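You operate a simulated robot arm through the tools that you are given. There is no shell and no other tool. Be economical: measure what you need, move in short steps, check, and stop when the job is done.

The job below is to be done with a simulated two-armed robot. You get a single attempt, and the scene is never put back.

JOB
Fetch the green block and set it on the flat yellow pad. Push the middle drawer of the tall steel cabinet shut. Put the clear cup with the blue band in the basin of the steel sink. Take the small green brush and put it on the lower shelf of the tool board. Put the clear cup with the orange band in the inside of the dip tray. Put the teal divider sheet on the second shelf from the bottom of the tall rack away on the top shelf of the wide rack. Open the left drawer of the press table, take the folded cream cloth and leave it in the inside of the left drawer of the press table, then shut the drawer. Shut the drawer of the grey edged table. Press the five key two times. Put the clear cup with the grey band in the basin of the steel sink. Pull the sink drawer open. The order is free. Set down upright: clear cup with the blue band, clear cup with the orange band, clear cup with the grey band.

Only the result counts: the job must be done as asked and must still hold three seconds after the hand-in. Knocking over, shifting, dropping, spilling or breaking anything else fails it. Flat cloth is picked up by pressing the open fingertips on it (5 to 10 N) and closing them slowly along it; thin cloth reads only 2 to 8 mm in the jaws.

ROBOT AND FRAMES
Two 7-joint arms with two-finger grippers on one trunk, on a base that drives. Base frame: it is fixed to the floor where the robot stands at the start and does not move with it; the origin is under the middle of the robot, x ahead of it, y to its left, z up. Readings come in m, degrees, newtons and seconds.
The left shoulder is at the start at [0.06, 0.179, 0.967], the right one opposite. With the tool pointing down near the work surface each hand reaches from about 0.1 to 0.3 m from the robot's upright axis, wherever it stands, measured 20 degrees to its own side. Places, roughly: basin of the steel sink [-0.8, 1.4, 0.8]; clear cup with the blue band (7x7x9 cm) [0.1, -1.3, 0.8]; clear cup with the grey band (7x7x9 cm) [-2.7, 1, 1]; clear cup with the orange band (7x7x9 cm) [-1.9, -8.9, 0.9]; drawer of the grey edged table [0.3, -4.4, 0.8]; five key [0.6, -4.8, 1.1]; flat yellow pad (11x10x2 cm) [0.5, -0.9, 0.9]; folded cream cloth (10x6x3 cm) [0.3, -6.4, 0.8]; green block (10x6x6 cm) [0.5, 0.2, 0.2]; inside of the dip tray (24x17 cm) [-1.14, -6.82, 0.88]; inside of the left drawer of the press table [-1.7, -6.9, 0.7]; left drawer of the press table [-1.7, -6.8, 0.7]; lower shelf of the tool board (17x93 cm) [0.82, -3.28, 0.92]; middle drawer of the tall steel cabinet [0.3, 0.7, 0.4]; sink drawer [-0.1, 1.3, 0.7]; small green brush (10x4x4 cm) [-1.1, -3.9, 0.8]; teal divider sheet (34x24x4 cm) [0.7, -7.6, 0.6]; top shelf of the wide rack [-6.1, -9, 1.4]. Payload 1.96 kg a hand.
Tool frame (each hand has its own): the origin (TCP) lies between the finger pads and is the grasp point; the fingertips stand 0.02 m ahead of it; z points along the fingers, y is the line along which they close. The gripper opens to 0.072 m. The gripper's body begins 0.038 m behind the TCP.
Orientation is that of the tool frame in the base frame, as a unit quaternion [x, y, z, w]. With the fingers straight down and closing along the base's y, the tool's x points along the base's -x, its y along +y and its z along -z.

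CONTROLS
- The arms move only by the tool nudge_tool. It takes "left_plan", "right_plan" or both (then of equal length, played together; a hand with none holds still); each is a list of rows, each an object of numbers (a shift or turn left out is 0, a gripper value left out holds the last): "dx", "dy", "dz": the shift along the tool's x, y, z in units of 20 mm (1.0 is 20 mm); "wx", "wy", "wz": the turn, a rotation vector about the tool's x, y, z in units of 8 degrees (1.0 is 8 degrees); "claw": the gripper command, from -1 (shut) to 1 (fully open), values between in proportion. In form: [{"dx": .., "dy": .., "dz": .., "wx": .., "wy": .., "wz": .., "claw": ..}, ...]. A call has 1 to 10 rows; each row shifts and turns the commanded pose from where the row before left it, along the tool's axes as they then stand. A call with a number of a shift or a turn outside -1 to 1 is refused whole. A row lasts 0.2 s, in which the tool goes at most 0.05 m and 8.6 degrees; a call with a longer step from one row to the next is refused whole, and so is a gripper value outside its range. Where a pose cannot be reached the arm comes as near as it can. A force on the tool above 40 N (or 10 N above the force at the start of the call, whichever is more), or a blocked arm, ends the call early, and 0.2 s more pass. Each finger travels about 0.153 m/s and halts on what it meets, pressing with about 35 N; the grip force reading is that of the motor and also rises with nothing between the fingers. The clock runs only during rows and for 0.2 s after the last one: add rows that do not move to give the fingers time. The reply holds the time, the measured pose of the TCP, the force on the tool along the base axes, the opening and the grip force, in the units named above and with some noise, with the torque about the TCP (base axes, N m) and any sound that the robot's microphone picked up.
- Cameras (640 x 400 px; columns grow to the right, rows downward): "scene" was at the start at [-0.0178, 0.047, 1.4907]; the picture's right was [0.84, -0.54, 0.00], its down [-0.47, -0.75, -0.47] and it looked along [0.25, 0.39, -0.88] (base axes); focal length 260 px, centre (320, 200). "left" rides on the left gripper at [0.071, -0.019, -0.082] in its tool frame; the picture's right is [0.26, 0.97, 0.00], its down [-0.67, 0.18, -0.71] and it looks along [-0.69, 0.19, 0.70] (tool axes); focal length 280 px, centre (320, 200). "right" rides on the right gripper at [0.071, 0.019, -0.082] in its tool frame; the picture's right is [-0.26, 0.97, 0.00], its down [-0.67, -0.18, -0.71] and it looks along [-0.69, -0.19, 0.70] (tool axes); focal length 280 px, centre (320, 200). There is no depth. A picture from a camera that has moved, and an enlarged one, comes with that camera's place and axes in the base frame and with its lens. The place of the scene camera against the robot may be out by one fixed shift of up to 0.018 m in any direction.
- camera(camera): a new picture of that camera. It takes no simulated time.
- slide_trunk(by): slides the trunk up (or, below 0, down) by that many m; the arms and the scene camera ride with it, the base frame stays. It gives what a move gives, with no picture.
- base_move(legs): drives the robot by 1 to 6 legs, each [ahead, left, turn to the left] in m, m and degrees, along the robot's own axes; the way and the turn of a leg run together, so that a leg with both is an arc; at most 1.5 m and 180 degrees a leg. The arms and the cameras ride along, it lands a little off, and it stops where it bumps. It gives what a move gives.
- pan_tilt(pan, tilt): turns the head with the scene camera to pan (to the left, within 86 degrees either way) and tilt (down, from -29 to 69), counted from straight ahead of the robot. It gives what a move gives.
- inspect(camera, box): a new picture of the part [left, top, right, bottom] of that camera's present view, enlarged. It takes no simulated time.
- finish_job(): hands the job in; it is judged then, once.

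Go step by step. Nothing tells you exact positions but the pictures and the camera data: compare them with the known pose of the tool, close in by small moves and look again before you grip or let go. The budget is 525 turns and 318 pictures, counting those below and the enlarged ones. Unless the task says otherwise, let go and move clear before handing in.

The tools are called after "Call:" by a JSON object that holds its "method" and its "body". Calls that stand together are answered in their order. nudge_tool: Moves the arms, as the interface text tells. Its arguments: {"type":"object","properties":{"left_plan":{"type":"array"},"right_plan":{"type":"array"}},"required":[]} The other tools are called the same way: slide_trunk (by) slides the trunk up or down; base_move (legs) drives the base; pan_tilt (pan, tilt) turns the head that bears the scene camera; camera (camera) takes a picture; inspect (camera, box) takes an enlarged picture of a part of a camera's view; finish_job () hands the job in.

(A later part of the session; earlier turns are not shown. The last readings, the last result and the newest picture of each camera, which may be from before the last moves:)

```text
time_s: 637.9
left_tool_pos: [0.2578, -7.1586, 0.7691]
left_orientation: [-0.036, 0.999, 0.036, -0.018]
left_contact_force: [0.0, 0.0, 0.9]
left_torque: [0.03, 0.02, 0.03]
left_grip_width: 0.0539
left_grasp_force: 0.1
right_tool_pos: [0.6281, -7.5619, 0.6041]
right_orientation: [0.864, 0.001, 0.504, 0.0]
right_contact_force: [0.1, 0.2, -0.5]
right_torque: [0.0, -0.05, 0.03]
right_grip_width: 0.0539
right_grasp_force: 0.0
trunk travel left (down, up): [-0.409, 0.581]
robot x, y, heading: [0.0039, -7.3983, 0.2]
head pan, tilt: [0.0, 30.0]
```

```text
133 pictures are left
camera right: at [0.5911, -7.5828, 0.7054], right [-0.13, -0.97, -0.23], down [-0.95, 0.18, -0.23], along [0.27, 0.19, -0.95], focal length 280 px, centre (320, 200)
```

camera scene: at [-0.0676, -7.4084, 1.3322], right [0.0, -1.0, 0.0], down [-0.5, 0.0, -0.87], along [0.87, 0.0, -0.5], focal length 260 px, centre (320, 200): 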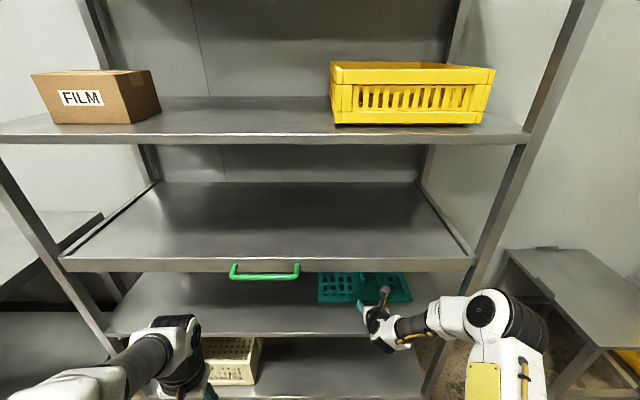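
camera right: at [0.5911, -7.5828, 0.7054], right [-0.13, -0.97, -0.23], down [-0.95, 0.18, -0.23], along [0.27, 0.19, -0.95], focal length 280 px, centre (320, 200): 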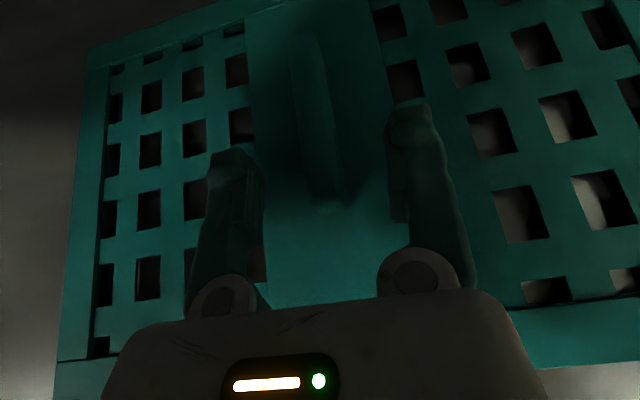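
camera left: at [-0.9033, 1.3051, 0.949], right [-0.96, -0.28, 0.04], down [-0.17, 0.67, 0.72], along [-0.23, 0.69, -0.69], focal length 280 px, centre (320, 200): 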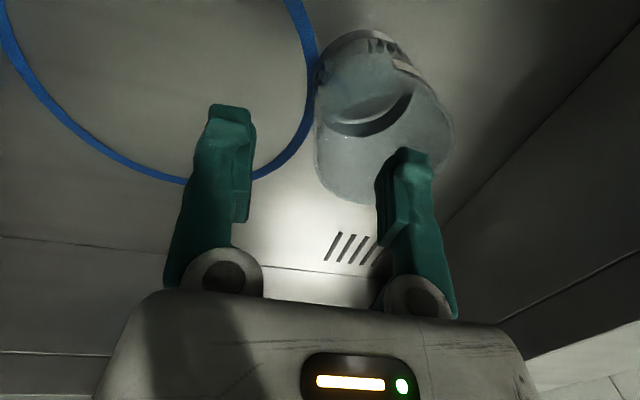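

Call:
{"method": "nudge_tool", "body": {"right_plan": [{"dz": 0.4}, {"dz": 0.3}, {"dz": 0.2}, {}]}}

Call:
{"method": "camera", "body": {"camera": "right"}}

```text
time_s: 638.9
left_tool_pos: [0.2582, -7.159, 0.7698]
left_orientation: [-0.037, 0.999, 0.035, -0.018]
left_contact_force: [-0.7, -0.1, 0.6]
left_torque: [-0.01, 0.02, 0.0]
left_grip_width: 0.0541
left_grasp_force: 0.1
right_tool_pos: [0.644, -7.563, 0.5971]
right_orientation: [0.863, 0.002, 0.505, -0.001]
right_contact_force: [0.3, -0.1, -0.2]
right_torque: [0.01, -0.02, 0.0]
right_grip_width: 0.0539
right_grasp_force: 0.1
trunk travel left (down, up): [-0.409, 0.581]
robot x, y, heading: [0.0006, -7.4012, -0.1]
head pan, tilt: [0.0, 30.0]
```

```text
132 pictures are left
camera right: at [0.6074, -7.5828, 0.6983], right [-0.13, -0.97, -0.23], down [-0.95, 0.18, -0.24], along [0.27, 0.19, -0.94], focal length 280 px, centre (320, 200)
```

right: 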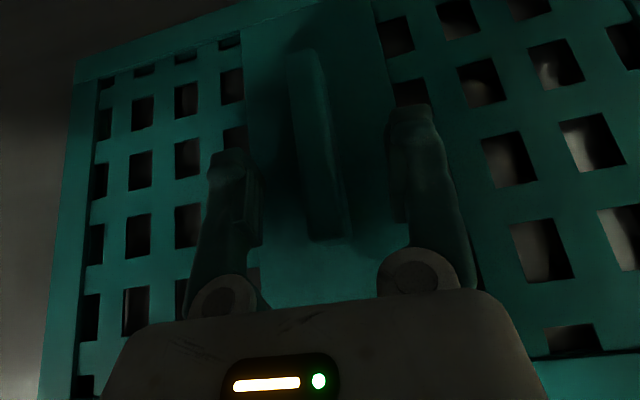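

Call:
{"method": "nudge_tool", "body": {"right_plan": [{"dx": -0.2, "dz": 0.12}, {"dx": -0.15, "dz": 0.08}, {}]}}

Call:
{"method": "nudge_tool", "body": {"right_plan": [{"claw": -0.2}, {"claw": -1}, {}, {}]}}

Call:
{"method": "camera", "body": {"camera": "right"}}

```text
time_s: 639.7
left_tool_pos: [0.2629, -7.1572, 0.7678]
left_orientation: [-0.037, 0.998, 0.036, -0.02]
left_contact_force: [-0.9, 0.1, 0.3]
left_torque: [-0.04, -0.02, 0.0]
left_grip_width: 0.0542
left_grasp_force: 0.0
right_tool_pos: [0.6506, -7.5629, 0.5871]
right_orientation: [0.863, 0.001, 0.505, 0.0]
right_contact_force: [11.7, 1.7, 28.0]
right_torque: [0.19, -0.44, -0.06]
right_grip_width: 0.0544
right_grasp_force: 0.1
trunk travel left (down, up): [-0.409, 0.581]
robot x, y, heading: [0.0018, -7.4039, -0.1]
head pan, tilt: [0.0, 30.0]
```

```text
time_s: 640.2
left_tool_pos: [0.262, -7.1581, 0.7673]
left_orientation: [-0.036, 0.998, 0.036, -0.02]
left_contact_force: [-0.3, 0.9, 0.7]
left_torque: [-0.01, -0.03, 0.04]
left_grip_width: 0.0539
left_grasp_force: 0.2
right_tool_pos: [0.6506, -7.5621, 0.5871]
right_orientation: [0.862, 0.002, 0.506, 0.0]
right_contact_force: [1.7, 1.0, 18.4]
right_torque: [0.19, -0.01, 0.2]
right_grip_width: 0.0153
right_grasp_force: 34.9
trunk travel left (down, up): [-0.409, 0.581]
robot x, y, heading: [0.0005, -7.4002, 0.2]
head pan, tilt: [0.0, 30.0]
stopped in row 2 (right hand): the force on the tool passed its limit at 41 N (the readings are from after the stop); the commanded pose is now the measured one
```

```text
131 pictures are left
camera right: at [0.6129, -7.5818, 0.6884], right [-0.12, -0.97, -0.23], down [-0.95, 0.18, -0.24], along [0.27, 0.19, -0.94], focal length 280 px, centre (320, 200)
```

right: 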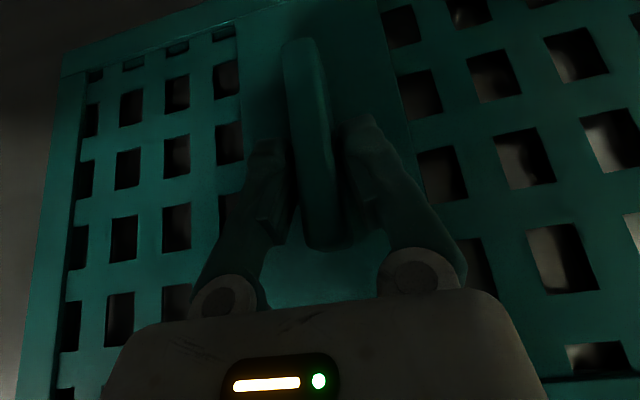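

Rib gripped. Lift a little with the trunk and draw the sheet straight out.

Call:
{"method": "nudge_tool", "body": {"right_plan": [{"claw": -1}, {}]}}

Call:
{"method": "slide_trunk", "body": {"by": 0.05}}

Call:
{"method": "camera", "body": {"camera": "right"}}

Call:
{"method": "camera", "body": {"camera": "scene"}}

```text
time_s: 640.8
left_tool_pos: [0.262, -7.1585, 0.7678]
left_orientation: [-0.037, 0.998, 0.037, -0.02]
left_contact_force: [-0.4, -0.6, 0.2]
left_torque: [0.02, -0.01, 0.02]
left_grip_width: 0.0543
left_grasp_force: 0.1
right_tool_pos: [0.6487, -7.5619, 0.5866]
right_orientation: [0.863, 0.002, 0.505, 0.0]
right_contact_force: [11.2, 2.5, 26.5]
right_torque: [0.08, -1.23, 0.09]
right_grip_width: 0.0152
right_grasp_force: 35.1
trunk travel left (down, up): [-0.409, 0.581]
robot x, y, heading: [0.003, -7.4028, 0.1]
head pan, tilt: [0.0, 30.0]
```

```text
time_s: 641.8
left_tool_pos: [0.2618, -7.1635, 0.8169]
left_orientation: [-0.036, 0.998, 0.04, -0.021]
left_contact_force: [0.3, -0.5, -0.7]
left_torque: [0.01, 0.02, 0.03]
left_grip_width: 0.054
left_grasp_force: 0.1
right_tool_pos: [0.6222, -7.5572, 0.5893]
right_orientation: [0.883, -0.007, 0.469, -0.018]
right_contact_force: [3.0, -0.6, 4.5]
right_torque: [-0.42, -0.8, -0.08]
right_grip_width: 0.0151
right_grasp_force: 35.4
trunk travel left (down, up): [-0.459, 0.531]
robot x, y, heading: [-0.0026, -7.3991, -0.3]
head pan, tilt: [0.0, 30.0]
```

```text
130 pictures are left
camera right: at [0.5942, -7.581, 0.6914], right [-0.14, -0.96, -0.25], down [-0.97, 0.18, -0.15], along [0.19, 0.22, -0.96], focal length 280 px, centre (320, 200)
```

right: 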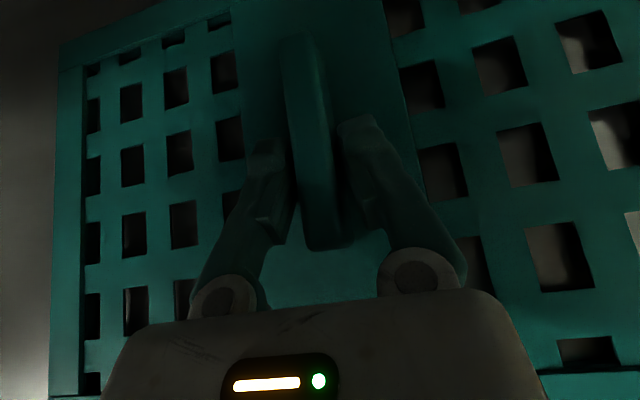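

```text
129 pictures are left
camera scene: at [0.0352, -7.4174, 1.3797], right [0.0, -1.0, -0.01], down [-0.5, 0.01, -0.87], along [0.87, 0.0, -0.5], focal length 260 px, centre (320, 200)
```

scene: 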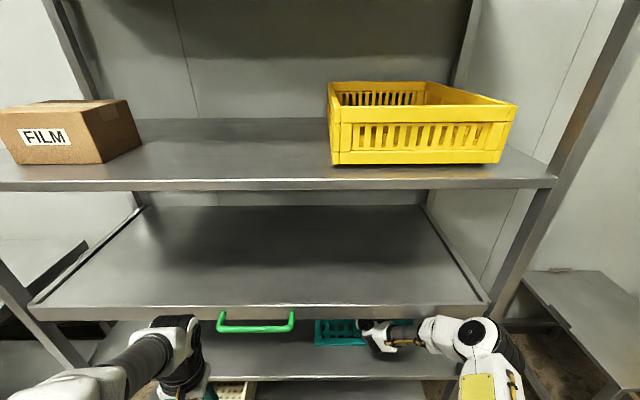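

The forearm pressed against the upper shelf's lip. I'll lower again, slide the sheet back a bit until the wrist is clear, then lift.

Call:
{"method": "slide_trunk", "body": {"by": -0.048}}

Call:
{"method": "base_move", "body": {"legs": [[-0.08, 0, 0]]}}

Call:
{"method": "camera", "body": {"camera": "right"}}

Call:
{"method": "camera", "body": {"camera": "scene"}}

```text
time_s: 642.6
left_tool_pos: [0.2615, -7.1586, 0.7733]
left_orientation: [-0.038, 0.998, 0.037, -0.018]
left_contact_force: [0.0, 0.2, -0.4]
left_torque: [-0.01, 0.03, 0.02]
left_grip_width: 0.054
left_grasp_force: 0.0
right_tool_pos: [0.6494, -7.5626, 0.5927]
right_orientation: [0.862, 0.001, 0.507, 0.0]
right_contact_force: [1.1, -1.3, 5.1]
right_torque: [-0.07, 1.02, -0.03]
right_grip_width: 0.0151
right_grasp_force: 34.6
trunk travel left (down, up): [-0.411, 0.579]
robot x, y, heading: [0.0025, -7.4027, -0.0]
head pan, tilt: [0.0, 30.0]
```

```text
time_s: 643.7
left_tool_pos: [0.1856, -7.1583, 0.7702]
left_orientation: [-0.037, 0.998, 0.036, -0.022]
left_contact_force: [0.5, -0.1, 0.4]
left_torque: [-0.02, -0.02, 0.04]
left_grip_width: 0.0539
left_grasp_force: 0.1
right_tool_pos: [0.5716, -7.5634, 0.5877]
right_orientation: [0.864, 0.001, 0.504, 0.0]
right_contact_force: [4.3, 2.2, 12.0]
right_torque: [0.01, 0.04, 0.05]
right_grip_width: 0.0155
right_grasp_force: 35.0
trunk travel left (down, up): [-0.411, 0.579]
robot x, y, heading: [-0.0814, -7.4017, 0.2]
head pan, tilt: [0.0, 30.0]
```

```text
128 pictures are left
camera right: at [0.5344, -7.582, 0.6887], right [-0.13, -0.97, -0.23], down [-0.96, 0.18, -0.23], along [0.27, 0.19, -0.95], focal length 280 px, centre (320, 200)
```

right: 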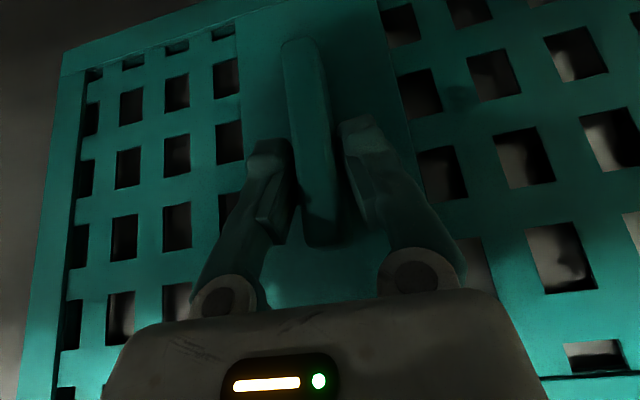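

```text
127 pictures are left
camera scene: at [-0.0418, -7.4078, 1.3344], right [0.0, -1.0, 0.0], down [-0.5, 0.0, -0.87], along [0.87, 0.0, -0.5], focal length 260 px, centre (320, 200)
```

scene: 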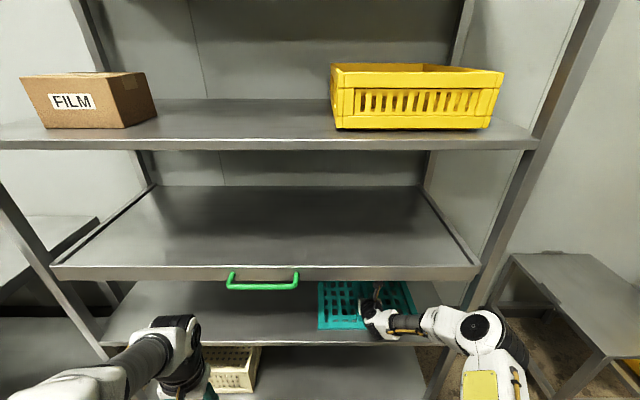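

Call:
{"method": "slide_trunk", "body": {"by": 0.035}}

Call:
{"method": "base_move", "body": {"legs": [[-0.4, 0, 0]]}}

Call:
{"method": "slide_trunk", "body": {"by": 0.4}}

Call:
{"method": "camera", "body": {"camera": "scene"}}

Call:
{"method": "camera", "body": {"camera": "right"}}

```text
time_s: 644.5
left_tool_pos: [0.1842, -7.1585, 0.8043]
left_orientation: [-0.037, 0.998, 0.037, -0.022]
left_contact_force: [-0.5, 0.7, -0.8]
left_torque: [0.02, 0.02, 0.0]
left_grip_width: 0.0541
left_grasp_force: 0.0
right_tool_pos: [0.5717, -7.5638, 0.621]
right_orientation: [0.865, 0.002, 0.502, -0.001]
right_contact_force: [0.2, 1.1, -3.7]
right_torque: [-0.01, 0.09, 0.0]
right_grip_width: 0.0153
right_grasp_force: 34.7
trunk travel left (down, up): [-0.446, 0.544]
robot x, y, heading: [-0.0786, -7.4021, 0.2]
head pan, tilt: [0.0, 30.0]
```

```text
time_s: 647.0
left_tool_pos: [-0.2154, -7.1592, 0.8043]
left_orientation: [-0.035, 0.999, 0.036, -0.021]
left_contact_force: [0.9, 0.0, -0.1]
left_torque: [0.0, -0.04, -0.02]
left_grip_width: 0.0541
left_grasp_force: 0.0
right_tool_pos: [0.1707, -7.5638, 0.6213]
right_orientation: [0.864, 0.001, 0.503, 0.0]
right_contact_force: [-0.5, -0.3, -5.2]
right_torque: [0.02, 0.06, -0.04]
right_grip_width: 0.0154
right_grasp_force: 35.0
trunk travel left (down, up): [-0.446, 0.544]
robot x, y, heading: [-0.4796, -7.4017, 0.0]
head pan, tilt: [0.0, 30.0]
```

```text
time_s: 650.8
left_tool_pos: [-0.2136, -7.159, 1.2036]
left_orientation: [-0.036, 0.998, 0.037, -0.023]
left_contact_force: [0.4, -0.6, 1.1]
left_torque: [0.01, -0.01, 0.0]
left_grip_width: 0.0538
left_grasp_force: 0.1
right_tool_pos: [0.1714, -7.5626, 1.0202]
right_orientation: [0.864, 0.0, 0.503, 0.001]
right_contact_force: [0.5, 0.4, -4.0]
right_torque: [0.01, 0.09, -0.01]
right_grip_width: 0.0151
right_grasp_force: 34.7
trunk travel left (down, up): [-0.846, 0.144]
robot x, y, heading: [-0.477, -7.4025, -0.3]
head pan, tilt: [0.0, 30.0]
```

```text
126 pictures are left
camera scene: at [-0.4403, -7.4088, 1.7692], right [0.0, -1.0, 0.0], down [-0.5, 0.0, -0.87], along [0.87, 0.0, -0.5], focal length 260 px, centre (320, 200)
```

scene: 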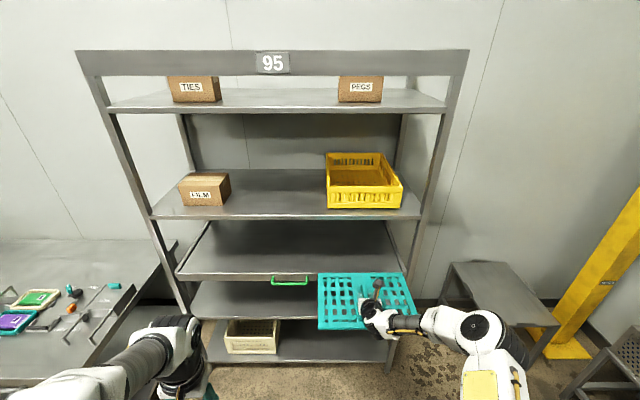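

```text
125 pictures are left
camera right: at [0.1346, -7.5834, 1.1224], right [-0.13, -0.97, -0.23], down [-0.96, 0.18, -0.23], along [0.27, 0.19, -0.95], focal length 280 px, centre (320, 200)
```

right: 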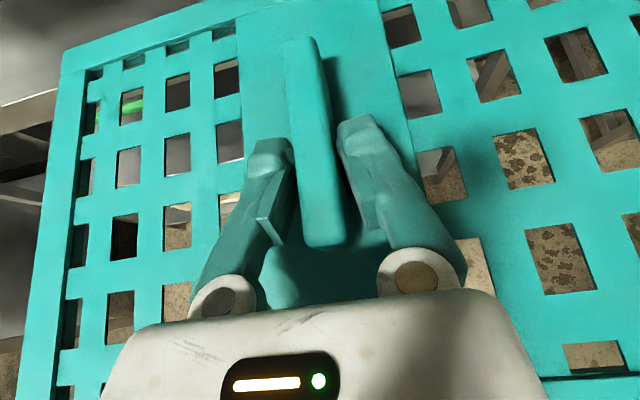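

The sheet is out and level. Drive back to the open aisle and look west for the wide rack.

Call:
{"method": "base_move", "body": {"legs": [[0, 1.3, 0], [0, 0.75, 0], [-0.3, 0, 0], [0, 0, 90], [0, 0, 90]]}}

Call:
{"method": "pan_tilt", "body": {"pan": 0, "tilt": 15}}

Call:
{"method": "camera", "body": {"camera": "scene"}}

Call:
{"method": "pan_tilt", "body": {"pan": 35, "tilt": 15}}

Call:
{"method": "camera", "body": {"camera": "scene"}}

```text
time_s: 670.1
left_tool_pos: [-1.0458, -5.6256, 1.203]
left_orientation: [0.999, 0.02, 0.021, 0.037]
left_contact_force: [-0.3, -0.8, 0.5]
left_torque: [0.02, -0.01, 0.0]
left_grip_width: 0.0538
left_grasp_force: 0.1
right_tool_pos: [-1.4172, -5.2076, 1.0209]
right_orientation: [0.013, 0.864, 0.008, -0.503]
right_contact_force: [0.3, -0.3, -3.5]
right_torque: [0.01, -0.07, -0.02]
right_grip_width: 0.0152
right_grasp_force: 34.3
trunk travel left (down, up): [-0.846, 0.144]
robot x, y, heading: [-0.7722, -5.3923, 178.2]
head pan, tilt: [0.0, 30.0]
```

```text
time_s: 670.9
left_tool_pos: [-1.0464, -5.6255, 1.2044]
left_orientation: [0.999, 0.02, 0.021, 0.037]
left_contact_force: [0.0, 0.4, -0.2]
left_torque: [-0.04, -0.02, 0.0]
left_grip_width: 0.0543
left_grasp_force: 0.0
right_tool_pos: [-1.4177, -5.2095, 1.0214]
right_orientation: [0.013, 0.864, 0.008, -0.503]
right_contact_force: [0.1, -0.6, -4.6]
right_torque: [-0.03, -0.06, 0.01]
right_grip_width: 0.0154
right_grasp_force: 34.7
trunk travel left (down, up): [-0.846, 0.144]
robot x, y, heading: [-0.7734, -5.3935, 177.8]
head pan, tilt: [0.0, 15.0]
```

```text
124 pictures are left
camera scene: at [-0.7994, -5.3978, 1.7934], right [0.03, 1.0, 0.0], down [0.26, -0.01, -0.97], along [-0.97, 0.03, -0.26], focal length 260 px, centre (320, 200)
```

scene: 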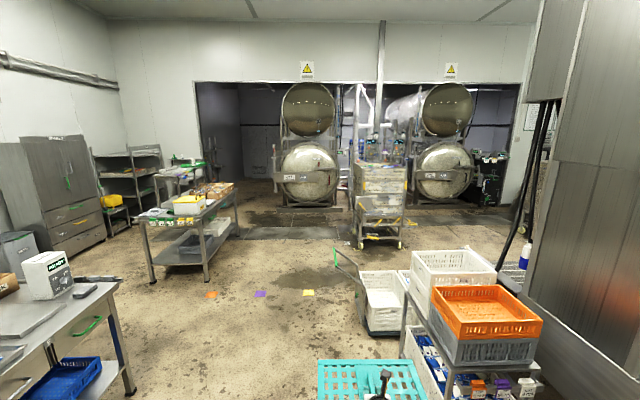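

```text
time_s: 671.9
left_tool_pos: [-1.0457, -5.6247, 1.2042]
left_orientation: [0.999, 0.02, 0.022, 0.038]
left_contact_force: [-0.9, -0.1, -0.2]
left_torque: [0.0, -0.01, -0.05]
left_grip_width: 0.0541
left_grasp_force: 0.1
right_tool_pos: [-1.4171, -5.2074, 1.0213]
right_orientation: [0.013, 0.864, 0.008, -0.502]
right_contact_force: [0.5, -0.8, -4.4]
right_torque: [0.0, -0.09, -0.01]
right_grip_width: 0.0152
right_grasp_force: 35.1
trunk travel left (down, up): [-0.846, 0.144]
robot x, y, heading: [-0.7735, -5.3911, 178.2]
head pan, tilt: [35.0, 15.0]
```

```text
123 pictures are left
camera scene: at [-0.7843, -5.4517, 1.7934], right [-0.55, 0.84, 0.0], down [0.22, 0.14, -0.97], along [-0.81, -0.53, -0.26], focal length 260 px, centre (320, 200)
```

scene: 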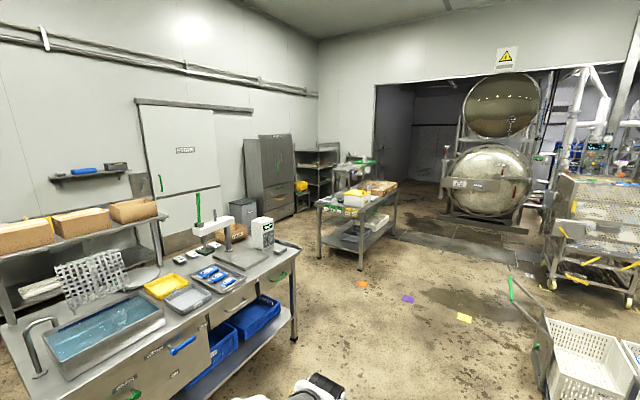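

The wide rack stands next to the tall cabinet at the far left. Drive west along the free aisle.

Call:
{"method": "base_move", "body": {"legs": [[0, 0.3, 1.8], [1.4, 0, 0], [1.3, 0, 0], [0.6, 0, 0]]}}

Call:
{"method": "pan_tilt", "body": {"pan": 40, "tilt": 20}}

Call:
{"method": "camera", "body": {"camera": "scene"}}

Call:
{"method": "pan_tilt", "body": {"pan": 0, "tilt": 30}}

Call:
{"method": "camera", "body": {"camera": "scene"}}

```text
time_s: 689.5
left_tool_pos: [-4.338, -5.8731, 1.2042]
left_orientation: [0.999, 0.02, 0.022, 0.036]
left_contact_force: [0.6, 1.3, 0.0]
left_torque: [-0.03, -0.01, -0.01]
left_grip_width: 0.0539
left_grasp_force: 0.1
right_tool_pos: [-4.7104, -5.4541, 1.022]
right_orientation: [0.013, 0.864, 0.008, -0.503]
right_contact_force: [0.3, 0.8, -3.7]
right_torque: [-0.03, -0.09, -0.01]
right_grip_width: 0.0152
right_grasp_force: 35.2
trunk travel left (down, up): [-0.846, 0.144]
robot x, y, heading: [-4.0679, -5.6371, 178.1]
head pan, tilt: [35.0, 15.0]
```

```text
time_s: 690.2
left_tool_pos: [-4.3398, -5.872, 1.2041]
left_orientation: [0.999, 0.019, 0.022, 0.036]
left_contact_force: [-0.6, 0.4, 0.1]
left_torque: [0.0, 0.01, -0.01]
left_grip_width: 0.0542
left_grasp_force: 0.1
right_tool_pos: [-4.7113, -5.4567, 1.0208]
right_orientation: [0.014, 0.864, 0.009, -0.503]
right_contact_force: [0.4, 0.0, -4.8]
right_torque: [0.01, -0.06, -0.02]
right_grip_width: 0.0151
right_grasp_force: 35.1
trunk travel left (down, up): [-0.846, 0.144]
robot x, y, heading: [-4.0667, -5.6396, 178.1]
head pan, tilt: [40.0, 20.0]
```

```text
122 pictures are left
camera scene: at [-4.0731, -5.7062, 1.7853], right [-0.62, 0.79, 0.0], down [0.27, 0.21, -0.94], along [-0.74, -0.58, -0.34], focal length 260 px, centre (320, 200)
```

scene: 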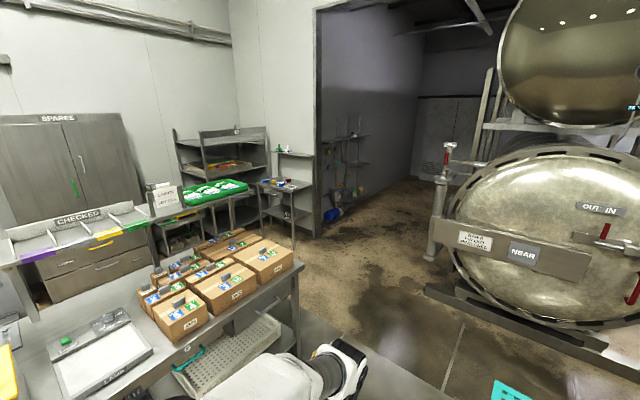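

```text
time_s: 691.3
left_tool_pos: [-4.3383, -5.8731, 1.2046]
left_orientation: [0.999, 0.02, 0.021, 0.036]
left_contact_force: [-0.4, 0.1, -0.6]
left_torque: [0.02, 0.02, 0.01]
left_grip_width: 0.0542
left_grasp_force: 0.1
right_tool_pos: [-4.7105, -5.4554, 1.0204]
right_orientation: [0.013, 0.865, 0.008, -0.502]
right_contact_force: [1.0, -0.8, -4.0]
right_torque: [0.0, -0.11, -0.04]
right_grip_width: 0.0153
right_grasp_force: 34.9
trunk travel left (down, up): [-0.846, 0.144]
robot x, y, heading: [-4.0668, -5.6415, 178.1]
head pan, tilt: [0.0, 30.0]
```

```text
121 pictures are left
camera scene: at [-4.0897, -5.6459, 1.7692], right [0.03, 1.0, 0.0], down [0.5, -0.02, -0.87], along [-0.87, 0.03, -0.5], focal length 260 px, centre (320, 200)
```

scene: 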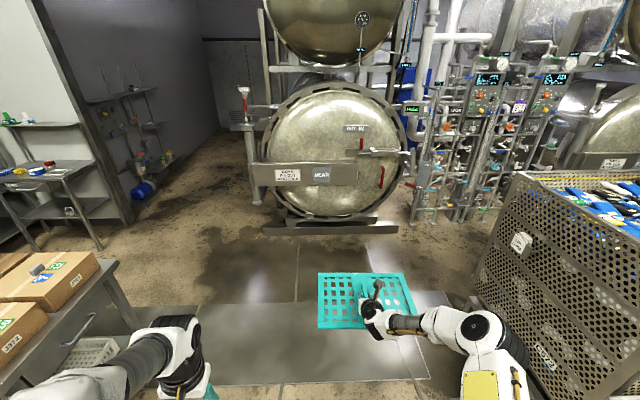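

Call:
{"method": "pan_tilt", "body": {"pan": 52, "tilt": 15}}

Call:
{"method": "inspect", "body": {"camera": "scene", "box": [180, 80, 440, 242]}}

```text
time_s: 692.5
left_tool_pos: [-4.3387, -5.8728, 1.2039]
left_orientation: [0.999, 0.019, 0.021, 0.037]
left_contact_force: [0.1, -0.1, -0.2]
left_torque: [-0.01, 0.02, -0.03]
left_grip_width: 0.054
left_grasp_force: 0.1
right_tool_pos: [-4.7109, -5.4557, 1.0207]
right_orientation: [0.013, 0.864, 0.008, -0.503]
right_contact_force: [0.2, -0.1, -4.1]
right_torque: [0.02, -0.09, -0.01]
right_grip_width: 0.0152
right_grasp_force: 34.7
trunk travel left (down, up): [-0.846, 0.144]
robot x, y, heading: [-4.0674, -5.6432, 177.8]
head pan, tilt: [52.0, 15.0]
```

```text
2.46 times, centred on (310, 161) of scene
camera zoom: at [-4.0594, -5.7203, 1.7934], right [-0.77, 0.64, 0.0], down [0.17, 0.2, -0.97], along [-0.62, -0.74, -0.26], focal length 639 px, centre (345, 296)
```

zoom: 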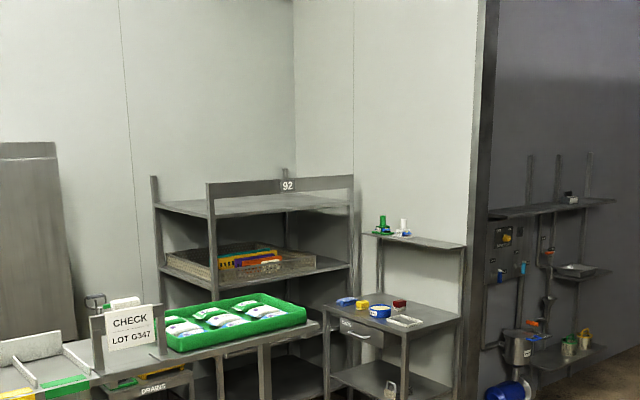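

Call:
{"method": "base_move", "body": {"legs": [[1.25, 0, 1.9], [0, 0, 90], [0.25, 0, 0]]}}

Call:
{"method": "pan_tilt", "body": {"pan": -10, "tilt": 20}}

Call:
{"method": "camera", "body": {"camera": "scene"}}

```text
time_s: 704.1
left_tool_pos: [-5.0708, -6.1372, 1.2039]
left_orientation: [0.674, 0.738, 0.04, 0.01]
left_contact_force: [-0.7, 0.7, 0.3]
left_torque: [0.03, 0.01, -0.02]
left_grip_width: 0.054
left_grasp_force: 0.0
right_tool_pos: [-5.4667, -6.5299, 1.022]
right_orientation: [0.618, -0.605, 0.358, 0.352]
right_contact_force: [-0.1, -0.7, -4.4]
right_torque: [0.12, -0.05, -0.03]
right_grip_width: 0.0151
right_grasp_force: 35.6
trunk travel left (down, up): [-0.846, 0.144]
robot x, y, heading: [-5.3193, -5.8769, -89.2]
head pan, tilt: [52.0, 15.0]
```

```text
time_s: 705.4
left_tool_pos: [-5.0708, -6.1392, 1.2046]
left_orientation: [0.674, 0.738, 0.042, 0.01]
left_contact_force: [0.4, 0.1, 0.3]
left_torque: [-0.01, 0.0, -0.03]
left_grip_width: 0.054
left_grasp_force: 0.0
right_tool_pos: [-5.4687, -6.5305, 1.0201]
right_orientation: [0.617, -0.605, 0.359, 0.353]
right_contact_force: [-0.6, -0.7, -3.5]
right_torque: [0.13, 0.02, 0.03]
right_grip_width: 0.0151
right_grasp_force: 34.8
trunk travel left (down, up): [-0.846, 0.144]
robot x, y, heading: [-5.3186, -5.8796, -89.2]
head pan, tilt: [-10.0, 20.0]
```

```text
119 pictures are left
camera scene: at [-5.3252, -5.9187, 1.7853], right [-0.99, 0.15, 0.0], down [0.05, 0.34, -0.94], along [-0.15, -0.93, -0.34], focal length 260 px, centre (320, 200)
```

scene: 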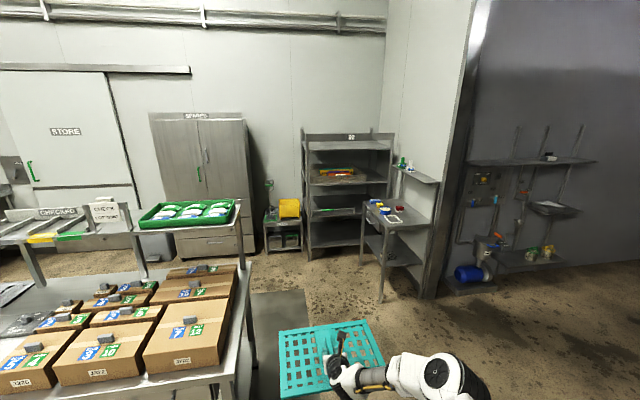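

The rack (no. 92) is accessible: front y≈-8.65, x from -5.64 to -6.65, with a small tool table on its right. Move closer with the trunk raised.

Call:
{"method": "slide_trunk", "body": {"by": 0.143}}

Call:
{"method": "base_move", "body": {"legs": [[0, -0.5, -0.8], [1.3, 0, 0], [0.35, 0, 0]]}}

Call:
{"method": "pan_tilt", "body": {"pan": 0, "tilt": 20}}

Call:
{"method": "camera", "body": {"camera": "scene"}}

```text
time_s: 707.1
left_tool_pos: [-5.0696, -6.1378, 1.3475]
left_orientation: [0.674, 0.737, 0.042, 0.01]
left_contact_force: [-0.7, -0.3, 0.3]
left_torque: [0.02, 0.01, 0.0]
left_grip_width: 0.0543
left_grasp_force: 0.0
right_tool_pos: [-5.4681, -6.5319, 1.163]
right_orientation: [0.617, -0.605, 0.359, 0.353]
right_contact_force: [0.2, 0.1, -3.7]
right_torque: [0.09, -0.02, -0.01]
right_grip_width: 0.0156
right_grasp_force: 34.8
trunk travel left (down, up): [-0.989, 0.001]
robot x, y, heading: [-5.3157, -5.8798, -89.1]
head pan, tilt: [-10.0, 20.0]
```

```text
time_s: 718.0
left_tool_pos: [-5.577, -7.7683, 1.3474]
left_orientation: [0.679, 0.733, 0.04, 0.01]
left_contact_force: [0.6, -0.3, 0.8]
left_torque: [0.01, -0.02, -0.01]
left_grip_width: 0.0541
left_grasp_force: 0.1
right_tool_pos: [-5.9802, -8.1562, 1.1645]
right_orientation: [0.612, -0.61, 0.357, 0.356]
right_contact_force: [-0.2, 0.8, -4.4]
right_torque: [0.05, 0.01, 0.02]
right_grip_width: 0.0151
right_grasp_force: 35.6
trunk travel left (down, up): [-0.989, 0.001]
robot x, y, heading: [-5.8206, -7.5085, -90.0]
head pan, tilt: [-10.0, 20.0]
```

```text
time_s: 718.7
left_tool_pos: [-5.5774, -7.7697, 1.3473]
left_orientation: [0.679, 0.733, 0.04, 0.009]
left_contact_force: [0.0, 0.1, -0.5]
left_torque: [0.0, -0.01, -0.01]
left_grip_width: 0.054
left_grasp_force: 0.0
right_tool_pos: [-5.9811, -8.1573, 1.164]
right_orientation: [0.613, -0.61, 0.355, 0.355]
right_contact_force: [0.6, -0.2, -3.8]
right_torque: [0.1, 0.01, 0.01]
right_grip_width: 0.0152
right_grasp_force: 34.8
trunk travel left (down, up): [-0.989, 0.001]
robot x, y, heading: [-5.8221, -7.5097, -89.8]
head pan, tilt: [0.0, 20.0]
```

```text
118 pictures are left
camera scene: at [-5.8122, -7.5482, 1.9283], right [-1.0, 0.0, 0.0], down [0.0, 0.34, -0.94], along [0.0, -0.94, -0.34], focal length 260 px, centre (320, 200)
```

scene: 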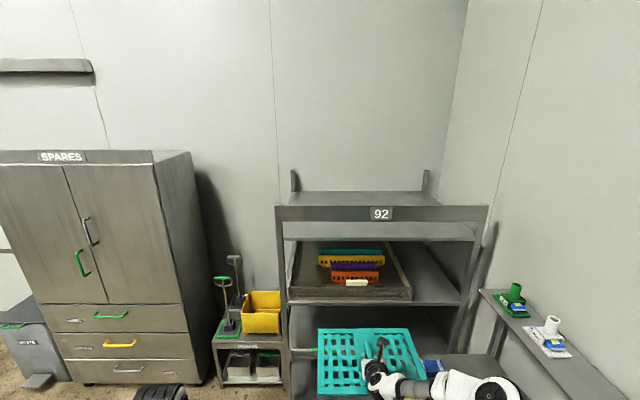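

Rack 92 has a beam above the top shelf's front, with an ~8 cm gap. Plan: slide the sheet's far half under the beam onto the shelf, release, then push it in. First raise the sheet to shelf height.

Call:
{"method": "nudge_tool", "body": {"right_plan": [{"dx": 0.866, "dz": -0.5}, {"dx": 0.866, "dz": -0.5}, {"dx": 0.866, "dz": -0.5}, {"dx": 0.866, "dz": -0.5}, {"dx": 0.866, "dz": -0.5}, {"dx": 0.866, "dz": -0.5}, {"dx": 0.866, "dz": -0.5}, {"dx": 0.866, "dz": -0.5}, {"dx": 0.866, "dz": -0.5}, {"dx": 0.866, "dz": -0.5}]}}

Call:
{"method": "camera", "body": {"camera": "scene"}}

```text
time_s: 720.9
left_tool_pos: [-5.5766, -7.771, 1.3471]
left_orientation: [0.679, 0.733, 0.042, 0.01]
left_contact_force: [0.3, -1.0, -0.2]
left_torque: [0.01, 0.0, 0.0]
left_grip_width: 0.0541
left_grasp_force: 0.1
right_tool_pos: [-5.9789, -8.1547, 1.3625]
right_orientation: [0.613, -0.609, 0.357, 0.355]
right_contact_force: [-0.6, 1.0, -3.9]
right_torque: [0.09, 0.0, 0.0]
right_grip_width: 0.0152
right_grasp_force: 35.1
trunk travel left (down, up): [-0.989, 0.001]
robot x, y, heading: [-5.8213, -7.5092, -90.0]
head pan, tilt: [0.0, 20.0]
```

```text
117 pictures are left
camera scene: at [-5.8116, -7.5474, 1.9283], right [-1.0, 0.0, 0.0], down [0.0, 0.34, -0.94], along [0.0, -0.94, -0.34], focal length 260 px, centre (320, 200)
```

scene: 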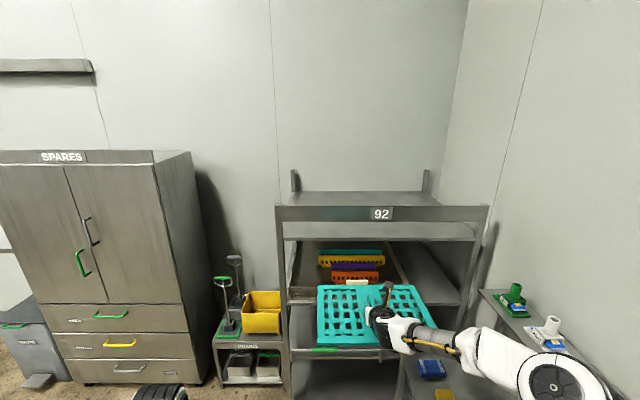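

Call:
{"method": "base_move", "body": {"legs": [[0.2, 0, 0]]}}

Call:
{"method": "camera", "body": {"camera": "scene"}}

Call:
{"method": "inspect", "body": {"camera": "scene", "box": [260, 180, 500, 330]}}

```text
time_s: 722.5
left_tool_pos: [-5.5761, -7.971, 1.3488]
left_orientation: [0.679, 0.733, 0.04, 0.01]
left_contact_force: [0.0, 0.1, 0.6]
left_torque: [-0.05, 0.01, 0.0]
left_grip_width: 0.0538
left_grasp_force: 0.0
right_tool_pos: [-5.9778, -8.3563, 1.366]
right_orientation: [0.613, -0.609, 0.357, 0.355]
right_contact_force: [-0.1, 0.5, -4.3]
right_torque: [0.14, -0.01, 0.02]
right_grip_width: 0.0152
right_grasp_force: 34.7
trunk travel left (down, up): [-0.989, 0.001]
robot x, y, heading: [-5.8176, -7.7135, -89.7]
head pan, tilt: [0.0, 20.0]
```

```text
116 pictures are left
camera scene: at [-5.8116, -7.7465, 1.9284], right [-1.0, 0.0, 0.0], down [0.0, 0.34, -0.94], along [0.0, -0.94, -0.34], focal length 260 px, centre (320, 200)
```

scene: 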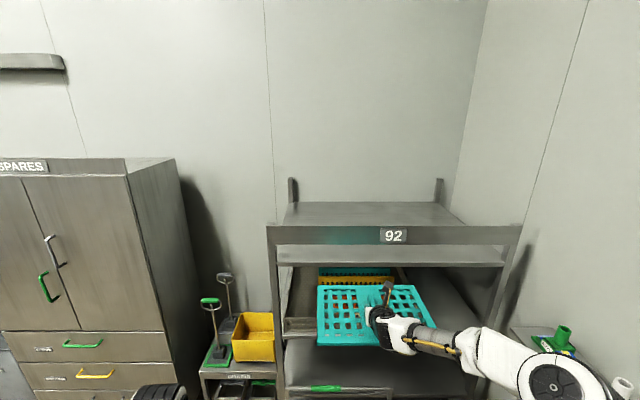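

```text
2.67 times, centred on (380, 255) of scene
camera zoom: at [-5.8116, -7.7465, 1.9284], right [-1.0, 0.0, 0.0], down [0.0, 0.34, -0.94], along [0.0, -0.94, -0.34], focal length 692 px, centre (160, 53)
```

zoom: 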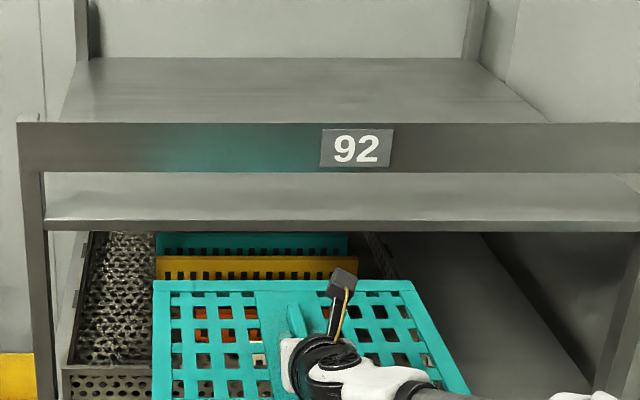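

Call:
{"method": "nudge_tool", "body": {"right_plan": [{"dx": 0.866, "dz": -0.5}, {"dx": 0.866, "dz": -0.5}, {"dx": 0.433, "dz": -0.25}, {}]}}

Call:
{"method": "base_move", "body": {"legs": [[0.07, 0, 0]]}}

Call:
{"method": "inspect", "body": {"camera": "scene", "box": [240, 200, 480, 350]}}

```text
time_s: 723.5
left_tool_pos: [-5.5759, -7.9771, 1.3479]
left_orientation: [0.678, 0.733, 0.042, 0.01]
left_contact_force: [0.0, -0.2, 0.1]
left_torque: [0.05, 0.02, 0.02]
left_grip_width: 0.0541
left_grasp_force: 0.1
right_tool_pos: [-5.9776, -8.3613, 1.4126]
right_orientation: [0.614, -0.609, 0.356, 0.354]
right_contact_force: [0.4, -0.5, -3.8]
right_torque: [0.1, 0.0, 0.04]
right_grip_width: 0.0154
right_grasp_force: 35.6
trunk travel left (down, up): [-0.989, 0.001]
robot x, y, heading: [-5.817, -7.7138, -89.8]
head pan, tilt: [0.0, 20.0]
```

```text
time_s: 724.5
left_tool_pos: [-5.5755, -8.0325, 1.349]
left_orientation: [0.679, 0.733, 0.038, 0.013]
left_contact_force: [-0.1, 0.2, 0.0]
left_torque: [-0.06, -0.02, 0.0]
left_grip_width: 0.0539
left_grasp_force: 0.0
right_tool_pos: [-5.9773, -8.4178, 1.4191]
right_orientation: [0.611, -0.608, 0.359, 0.358]
right_contact_force: [0.2, 1.1, -4.3]
right_torque: [0.1, -0.01, 0.01]
right_grip_width: 0.015
right_grasp_force: 35.1
trunk travel left (down, up): [-0.989, 0.001]
robot x, y, heading: [-5.817, -7.7814, -89.8]
head pan, tilt: [0.0, 20.0]
```

```text
2.67 times, centred on (360, 275) of scene
camera zoom: at [-5.8112, -7.8063, 1.9286], right [-1.0, 0.0, 0.0], down [0.0, 0.33, -0.94], along [0.0, -0.94, -0.33], focal length 692 px, centre (213, 0)
```

zoom: 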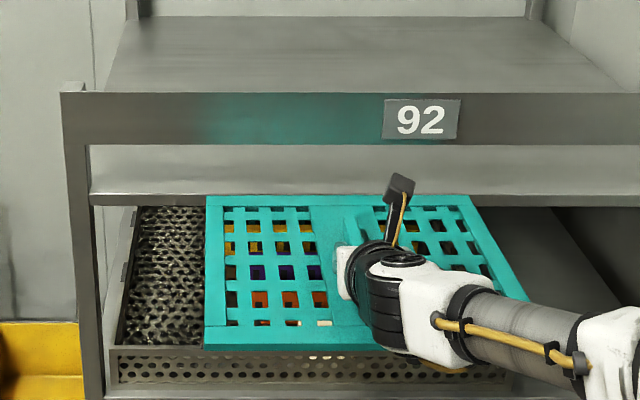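

Call:
{"method": "nudge_tool", "body": {"right_plan": [{"dx": 0.6, "dz": -0.35}, {}]}}

Call:
{"method": "base_move", "body": {"legs": [[0.06, 0, 0]]}}

Call:
{"method": "inspect", "body": {"camera": "scene", "box": [240, 200, 480, 350]}}

```text
time_s: 725.1
left_tool_pos: [-5.5751, -8.0387, 1.3485]
left_orientation: [0.68, 0.732, 0.04, 0.011]
left_contact_force: [0.3, 0.4, 1.0]
left_torque: [0.0, -0.01, 0.03]
left_grip_width: 0.054
left_grasp_force: 0.0
right_tool_pos: [-5.9762, -8.4218, 1.4311]
right_orientation: [0.613, -0.608, 0.358, 0.355]
right_contact_force: [-0.2, -0.1, -4.1]
right_torque: [0.11, -0.01, -0.01]
right_grip_width: 0.0149
right_grasp_force: 34.3
trunk travel left (down, up): [-0.989, 0.001]
robot x, y, heading: [-5.8181, -7.776, -89.8]
head pan, tilt: [0.0, 20.0]
```

```text
time_s: 726.1
left_tool_pos: [-5.5756, -8.0938, 1.3497]
left_orientation: [0.679, 0.733, 0.039, 0.012]
left_contact_force: [0.4, 1.3, 0.1]
left_torque: [-0.07, 0.0, 0.0]
left_grip_width: 0.0539
left_grasp_force: 0.0
right_tool_pos: [-5.9777, -8.4782, 1.4314]
right_orientation: [0.612, -0.607, 0.359, 0.356]
right_contact_force: [-0.2, 1.5, -3.9]
right_torque: [0.08, 0.02, 0.0]
right_grip_width: 0.0152
right_grasp_force: 35.1
trunk travel left (down, up): [-0.989, 0.001]
robot x, y, heading: [-5.8193, -7.8398, -89.8]
head pan, tilt: [0.0, 20.0]
```

```text
2.67 times, centred on (360, 275) of scene
camera zoom: at [-5.8112, -7.8671, 1.9286], right [-1.0, 0.0, 0.0], down [0.0, 0.34, -0.94], along [0.0, -0.94, -0.34], focal length 692 px, centre (213, 0)
```

zoom: 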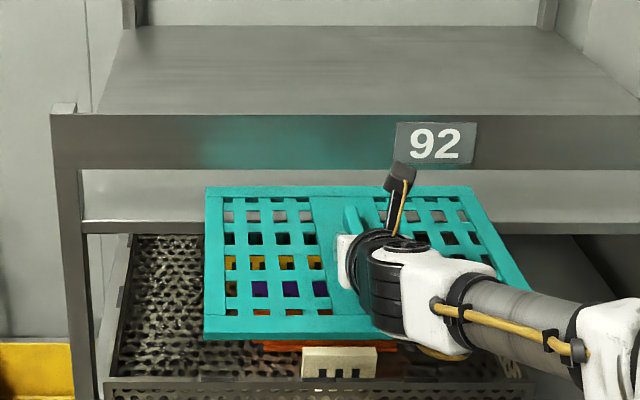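

Far edge is entering the gap. The wrist camera limits the right hand, so I'll rest the far part on the shelf, then take the near edge with the left hand to slide it in. Advance and lower.

Call:
{"method": "base_move", "body": {"legs": [[0.055, 0, 0]]}}

Call:
{"method": "nudge_tool", "body": {"right_plan": [{"dx": -0.2, "dz": 0.12}, {"dx": -0.2, "dz": 0.12}, {"dx": -0.2, "dz": 0.12}, {"dx": -0.2, "dz": 0.12}, {}]}}

Call:
{"method": "inspect", "body": {"camera": "scene", "box": [240, 200, 480, 350]}}

```text
time_s: 727.0
left_tool_pos: [-5.5758, -8.1487, 1.3487]
left_orientation: [0.679, 0.733, 0.038, 0.012]
left_contact_force: [0.5, 0.6, -0.3]
left_torque: [-0.04, 0.0, -0.01]
left_grip_width: 0.054
left_grasp_force: 0.1
right_tool_pos: [-5.9769, -8.5328, 1.4324]
right_orientation: [0.613, -0.607, 0.359, 0.357]
right_contact_force: [-0.2, 0.4, -4.2]
right_torque: [0.06, -0.01, -0.02]
right_grip_width: 0.0152
right_grasp_force: 34.9
trunk travel left (down, up): [-0.989, 0.001]
robot x, y, heading: [-5.8158, -7.8923, -89.7]
head pan, tilt: [0.0, 20.0]
```

```text
time_s: 728.2
left_tool_pos: [-5.5752, -8.1555, 1.3477]
left_orientation: [0.679, 0.733, 0.042, 0.01]
left_contact_force: [0.1, 0.8, -0.2]
left_torque: [-0.01, -0.02, 0.02]
left_grip_width: 0.0538
left_grasp_force: 0.1
right_tool_pos: [-5.9764, -8.5402, 1.4096]
right_orientation: [0.613, -0.61, 0.356, 0.355]
right_contact_force: [0.0, -0.9, -3.8]
right_torque: [0.07, 0.0, -0.03]
right_grip_width: 0.0153
right_grasp_force: 34.8
trunk travel left (down, up): [-0.989, 0.001]
robot x, y, heading: [-5.8192, -7.8944, -89.7]
head pan, tilt: [0.0, 20.0]
```

```text
2.67 times, centred on (360, 275) of scene
camera zoom: at [-5.811, -7.9328, 1.9283], right [-1.0, 0.0, 0.0], down [0.0, 0.34, -0.94], along [0.0, -0.94, -0.34], focal length 692 px, centre (213, 0)
```

zoom: 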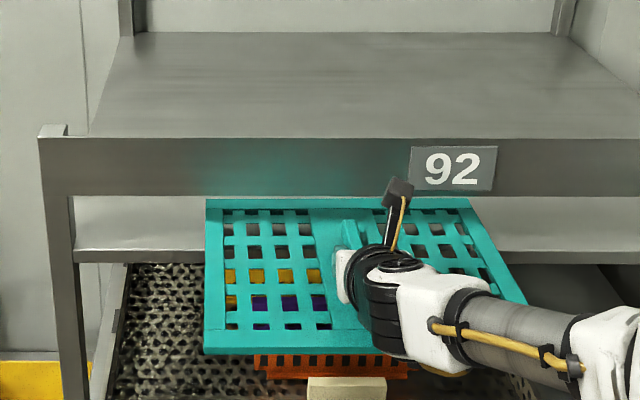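

Call:
{"method": "nudge_tool", "body": {"right_plan": [{"dx": -0.15, "dz": 0.09}, {"dx": -0.15, "dz": 0.09}, {"dx": -0.15, "dz": 0.09}, {"dx": -0.15, "dz": 0.09}, {"dx": -0.15, "dz": 0.09}, {"dx": -0.15, "dz": 0.09}, {}]}}

Call:
{"method": "inspect", "body": {"camera": "scene", "box": [240, 200, 480, 350]}}

```text
time_s: 729.8
left_tool_pos: [-5.5756, -8.1564, 1.3482]
left_orientation: [0.679, 0.733, 0.041, 0.009]
left_contact_force: [0.1, 0.1, 0.4]
left_torque: [0.03, 0.0, -0.03]
left_grip_width: 0.0541
left_grasp_force: 0.1
right_tool_pos: [-5.9766, -8.5422, 1.3899]
right_orientation: [0.613, -0.609, 0.356, 0.355]
right_contact_force: [-0.8, -1.7, 2.7]
right_torque: [-0.92, 0.0, -0.06]
right_grip_width: 0.0151
right_grasp_force: 35.2
trunk travel left (down, up): [-0.989, 0.001]
robot x, y, heading: [-5.8181, -7.8957, -89.9]
head pan, tilt: [0.0, 20.0]
```

```text
2.67 times, centred on (360, 275) of scene
camera zoom: at [-5.811, -7.9338, 1.9284], right [-1.0, 0.0, 0.0], down [0.0, 0.34, -0.94], along [0.0, -0.94, -0.34], focal length 692 px, centre (213, 0)
```

zoom: 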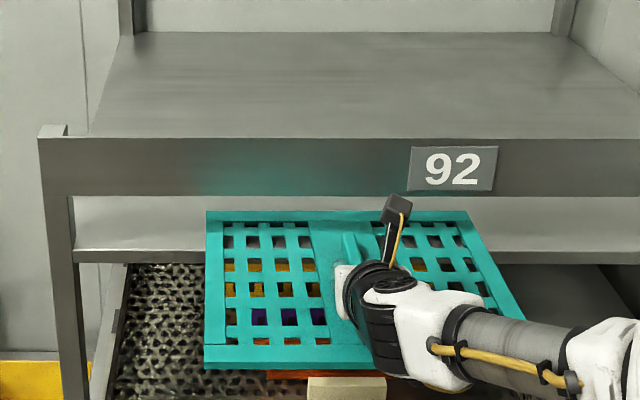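

The far edge now rests on the shelf (z≈1.36). Prepare the left hand, pointing forward with a vertical close, to take the near edge.

Call:
{"method": "nudge_tool", "body": {"left_plan": [{"dx": -1}, {"dx": -1}, {"dx": -1}, {"dx": -1}, {"wy": -1}, {"wy": -1}, {"wy": -1}, {"wy": -1}, {"wy": -1}, {"wy": -1}]}}

Call:
{"method": "nudge_tool", "body": {"left_plan": [{"wy": -1}, {"wy": -1}, {"wy": -1}, {"wy": -1}, {"wy": -1}, {"wy": -0.25}, {"claw": 0.8}, {}]}}

Call:
{"method": "camera", "body": {"camera": "scene"}}

```text
time_s: 732.0
left_tool_pos: [-5.5481, -8.3037, 1.3648]
left_orientation: [0.639, 0.668, -0.233, 0.301]
left_contact_force: [0.9, 0.1, 0.7]
left_torque: [-0.01, 0.0, 0.02]
left_grip_width: 0.0541
left_grasp_force: 0.0
left hand out of reach, approached as far as the arm can: row 8, 9, 10
right_tool_pos: [-5.9762, -8.541, 1.3894]
right_orientation: [0.613, -0.609, 0.357, 0.356]
right_contact_force: [0.4, 0.2, -2.8]
right_torque: [-0.01, -0.02, -0.02]
right_grip_width: 0.0153
right_grasp_force: 35.1
trunk travel left (down, up): [-0.989, 0.001]
robot x, y, heading: [-5.8167, -7.8928, -89.7]
head pan, tilt: [0.0, 20.0]
```

```text
time_s: 733.8
left_tool_pos: [-5.5265, -8.3547, 1.4024]
left_orientation: [0.51, 0.512, -0.45, 0.525]
left_contact_force: [0.4, 0.1, -0.8]
left_torque: [-0.01, 0.01, 0.03]
left_grip_width: 0.0646
left_grasp_force: 0.1
left hand out of reach, approached as far as the arm can: row 1, 2, 3, 4, 5, 6
right_tool_pos: [-5.977, -8.5424, 1.3892]
right_orientation: [0.613, -0.609, 0.356, 0.355]
right_contact_force: [0.9, -0.2, -3.8]
right_torque: [0.06, -0.01, -0.03]
right_grip_width: 0.0153
right_grasp_force: 35.3
trunk travel left (down, up): [-0.989, 0.001]
robot x, y, heading: [-5.8153, -7.8918, -89.8]
head pan, tilt: [0.0, 20.0]
```

```text
110 pictures are left
camera scene: at [-5.8108, -7.9347, 1.9283], right [-1.0, 0.0, 0.0], down [0.0, 0.34, -0.94], along [0.0, -0.94, -0.34], focal length 260 px, centre (320, 200)
```

scene: 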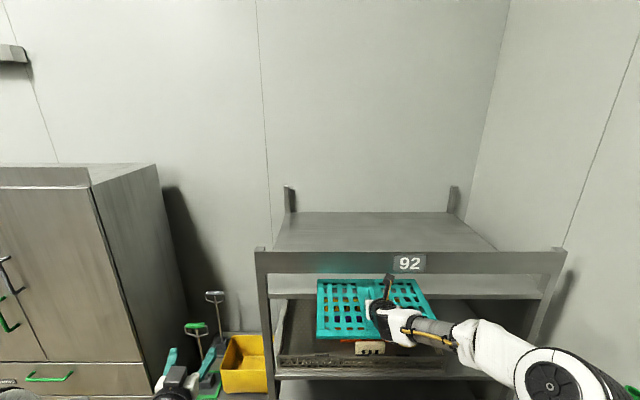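

Call:
{"method": "nudge_tool", "body": {"left_plan": [{"wz": 1}, {"wz": 1}, {"wz": 1}, {"wz": 1}, {"wz": 1}, {"wz": 1}, {"wz": 1}, {"wz": 1}, {"wz": 1}, {"wz": 1}]}}

Call:
{"method": "nudge_tool", "body": {"left_plan": [{"wz": 1}, {"wz": 0.25}, {}]}}

Call:
{"method": "camera", "body": {"camera": "left"}}

```text
time_s: 736.0
left_tool_pos: [-5.5273, -8.354, 1.4034]
left_orientation: [0.719, 0.063, -0.006, 0.692]
left_contact_force: [0.3, -0.1, 0.0]
left_torque: [-0.01, 0.01, -0.03]
left_grip_width: 0.0648
left_grasp_force: 0.0
right_tool_pos: [-5.9764, -8.5422, 1.3895]
right_orientation: [0.613, -0.609, 0.357, 0.354]
right_contact_force: [-0.8, 0.0, -3.3]
right_torque: [0.04, -0.01, -0.03]
right_grip_width: 0.015
right_grasp_force: 34.8
trunk travel left (down, up): [-0.989, 0.001]
robot x, y, heading: [-5.8184, -7.8925, -89.5]
head pan, tilt: [0.0, 20.0]
```

```text
time_s: 736.8
left_tool_pos: [-5.5279, -8.3541, 1.4023]
left_orientation: [0.721, 0.001, 0.053, 0.691]
left_contact_force: [-0.8, 0.4, 0.0]
left_torque: [-0.02, 0.02, -0.04]
left_grip_width: 0.0649
left_grasp_force: 0.0
right_tool_pos: [-5.9768, -8.5418, 1.3899]
right_orientation: [0.614, -0.609, 0.357, 0.354]
right_contact_force: [-0.5, 1.2, -3.5]
right_torque: [0.01, -0.02, 0.0]
right_grip_width: 0.0151
right_grasp_force: 35.0
trunk travel left (down, up): [-0.989, 0.001]
robot x, y, heading: [-5.8167, -7.895, -90.0]
head pan, tilt: [0.0, 20.0]
```

```text
109 pictures are left
camera left: at [-5.4607, -8.2655, 1.3909], right [0.19, -0.03, 0.98], down [-0.74, 0.65, 0.16], along [-0.65, -0.76, 0.11], focal length 280 px, centre (320, 200)
```

left: 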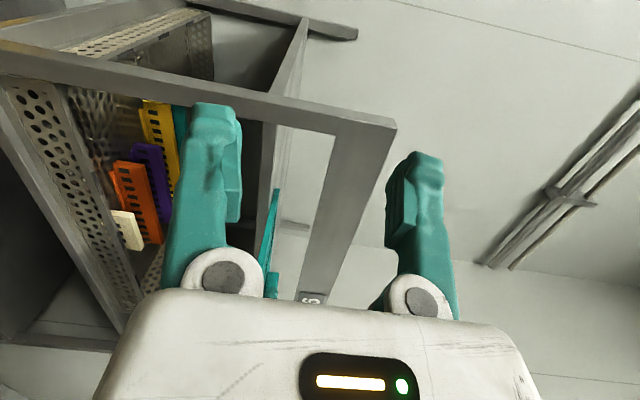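

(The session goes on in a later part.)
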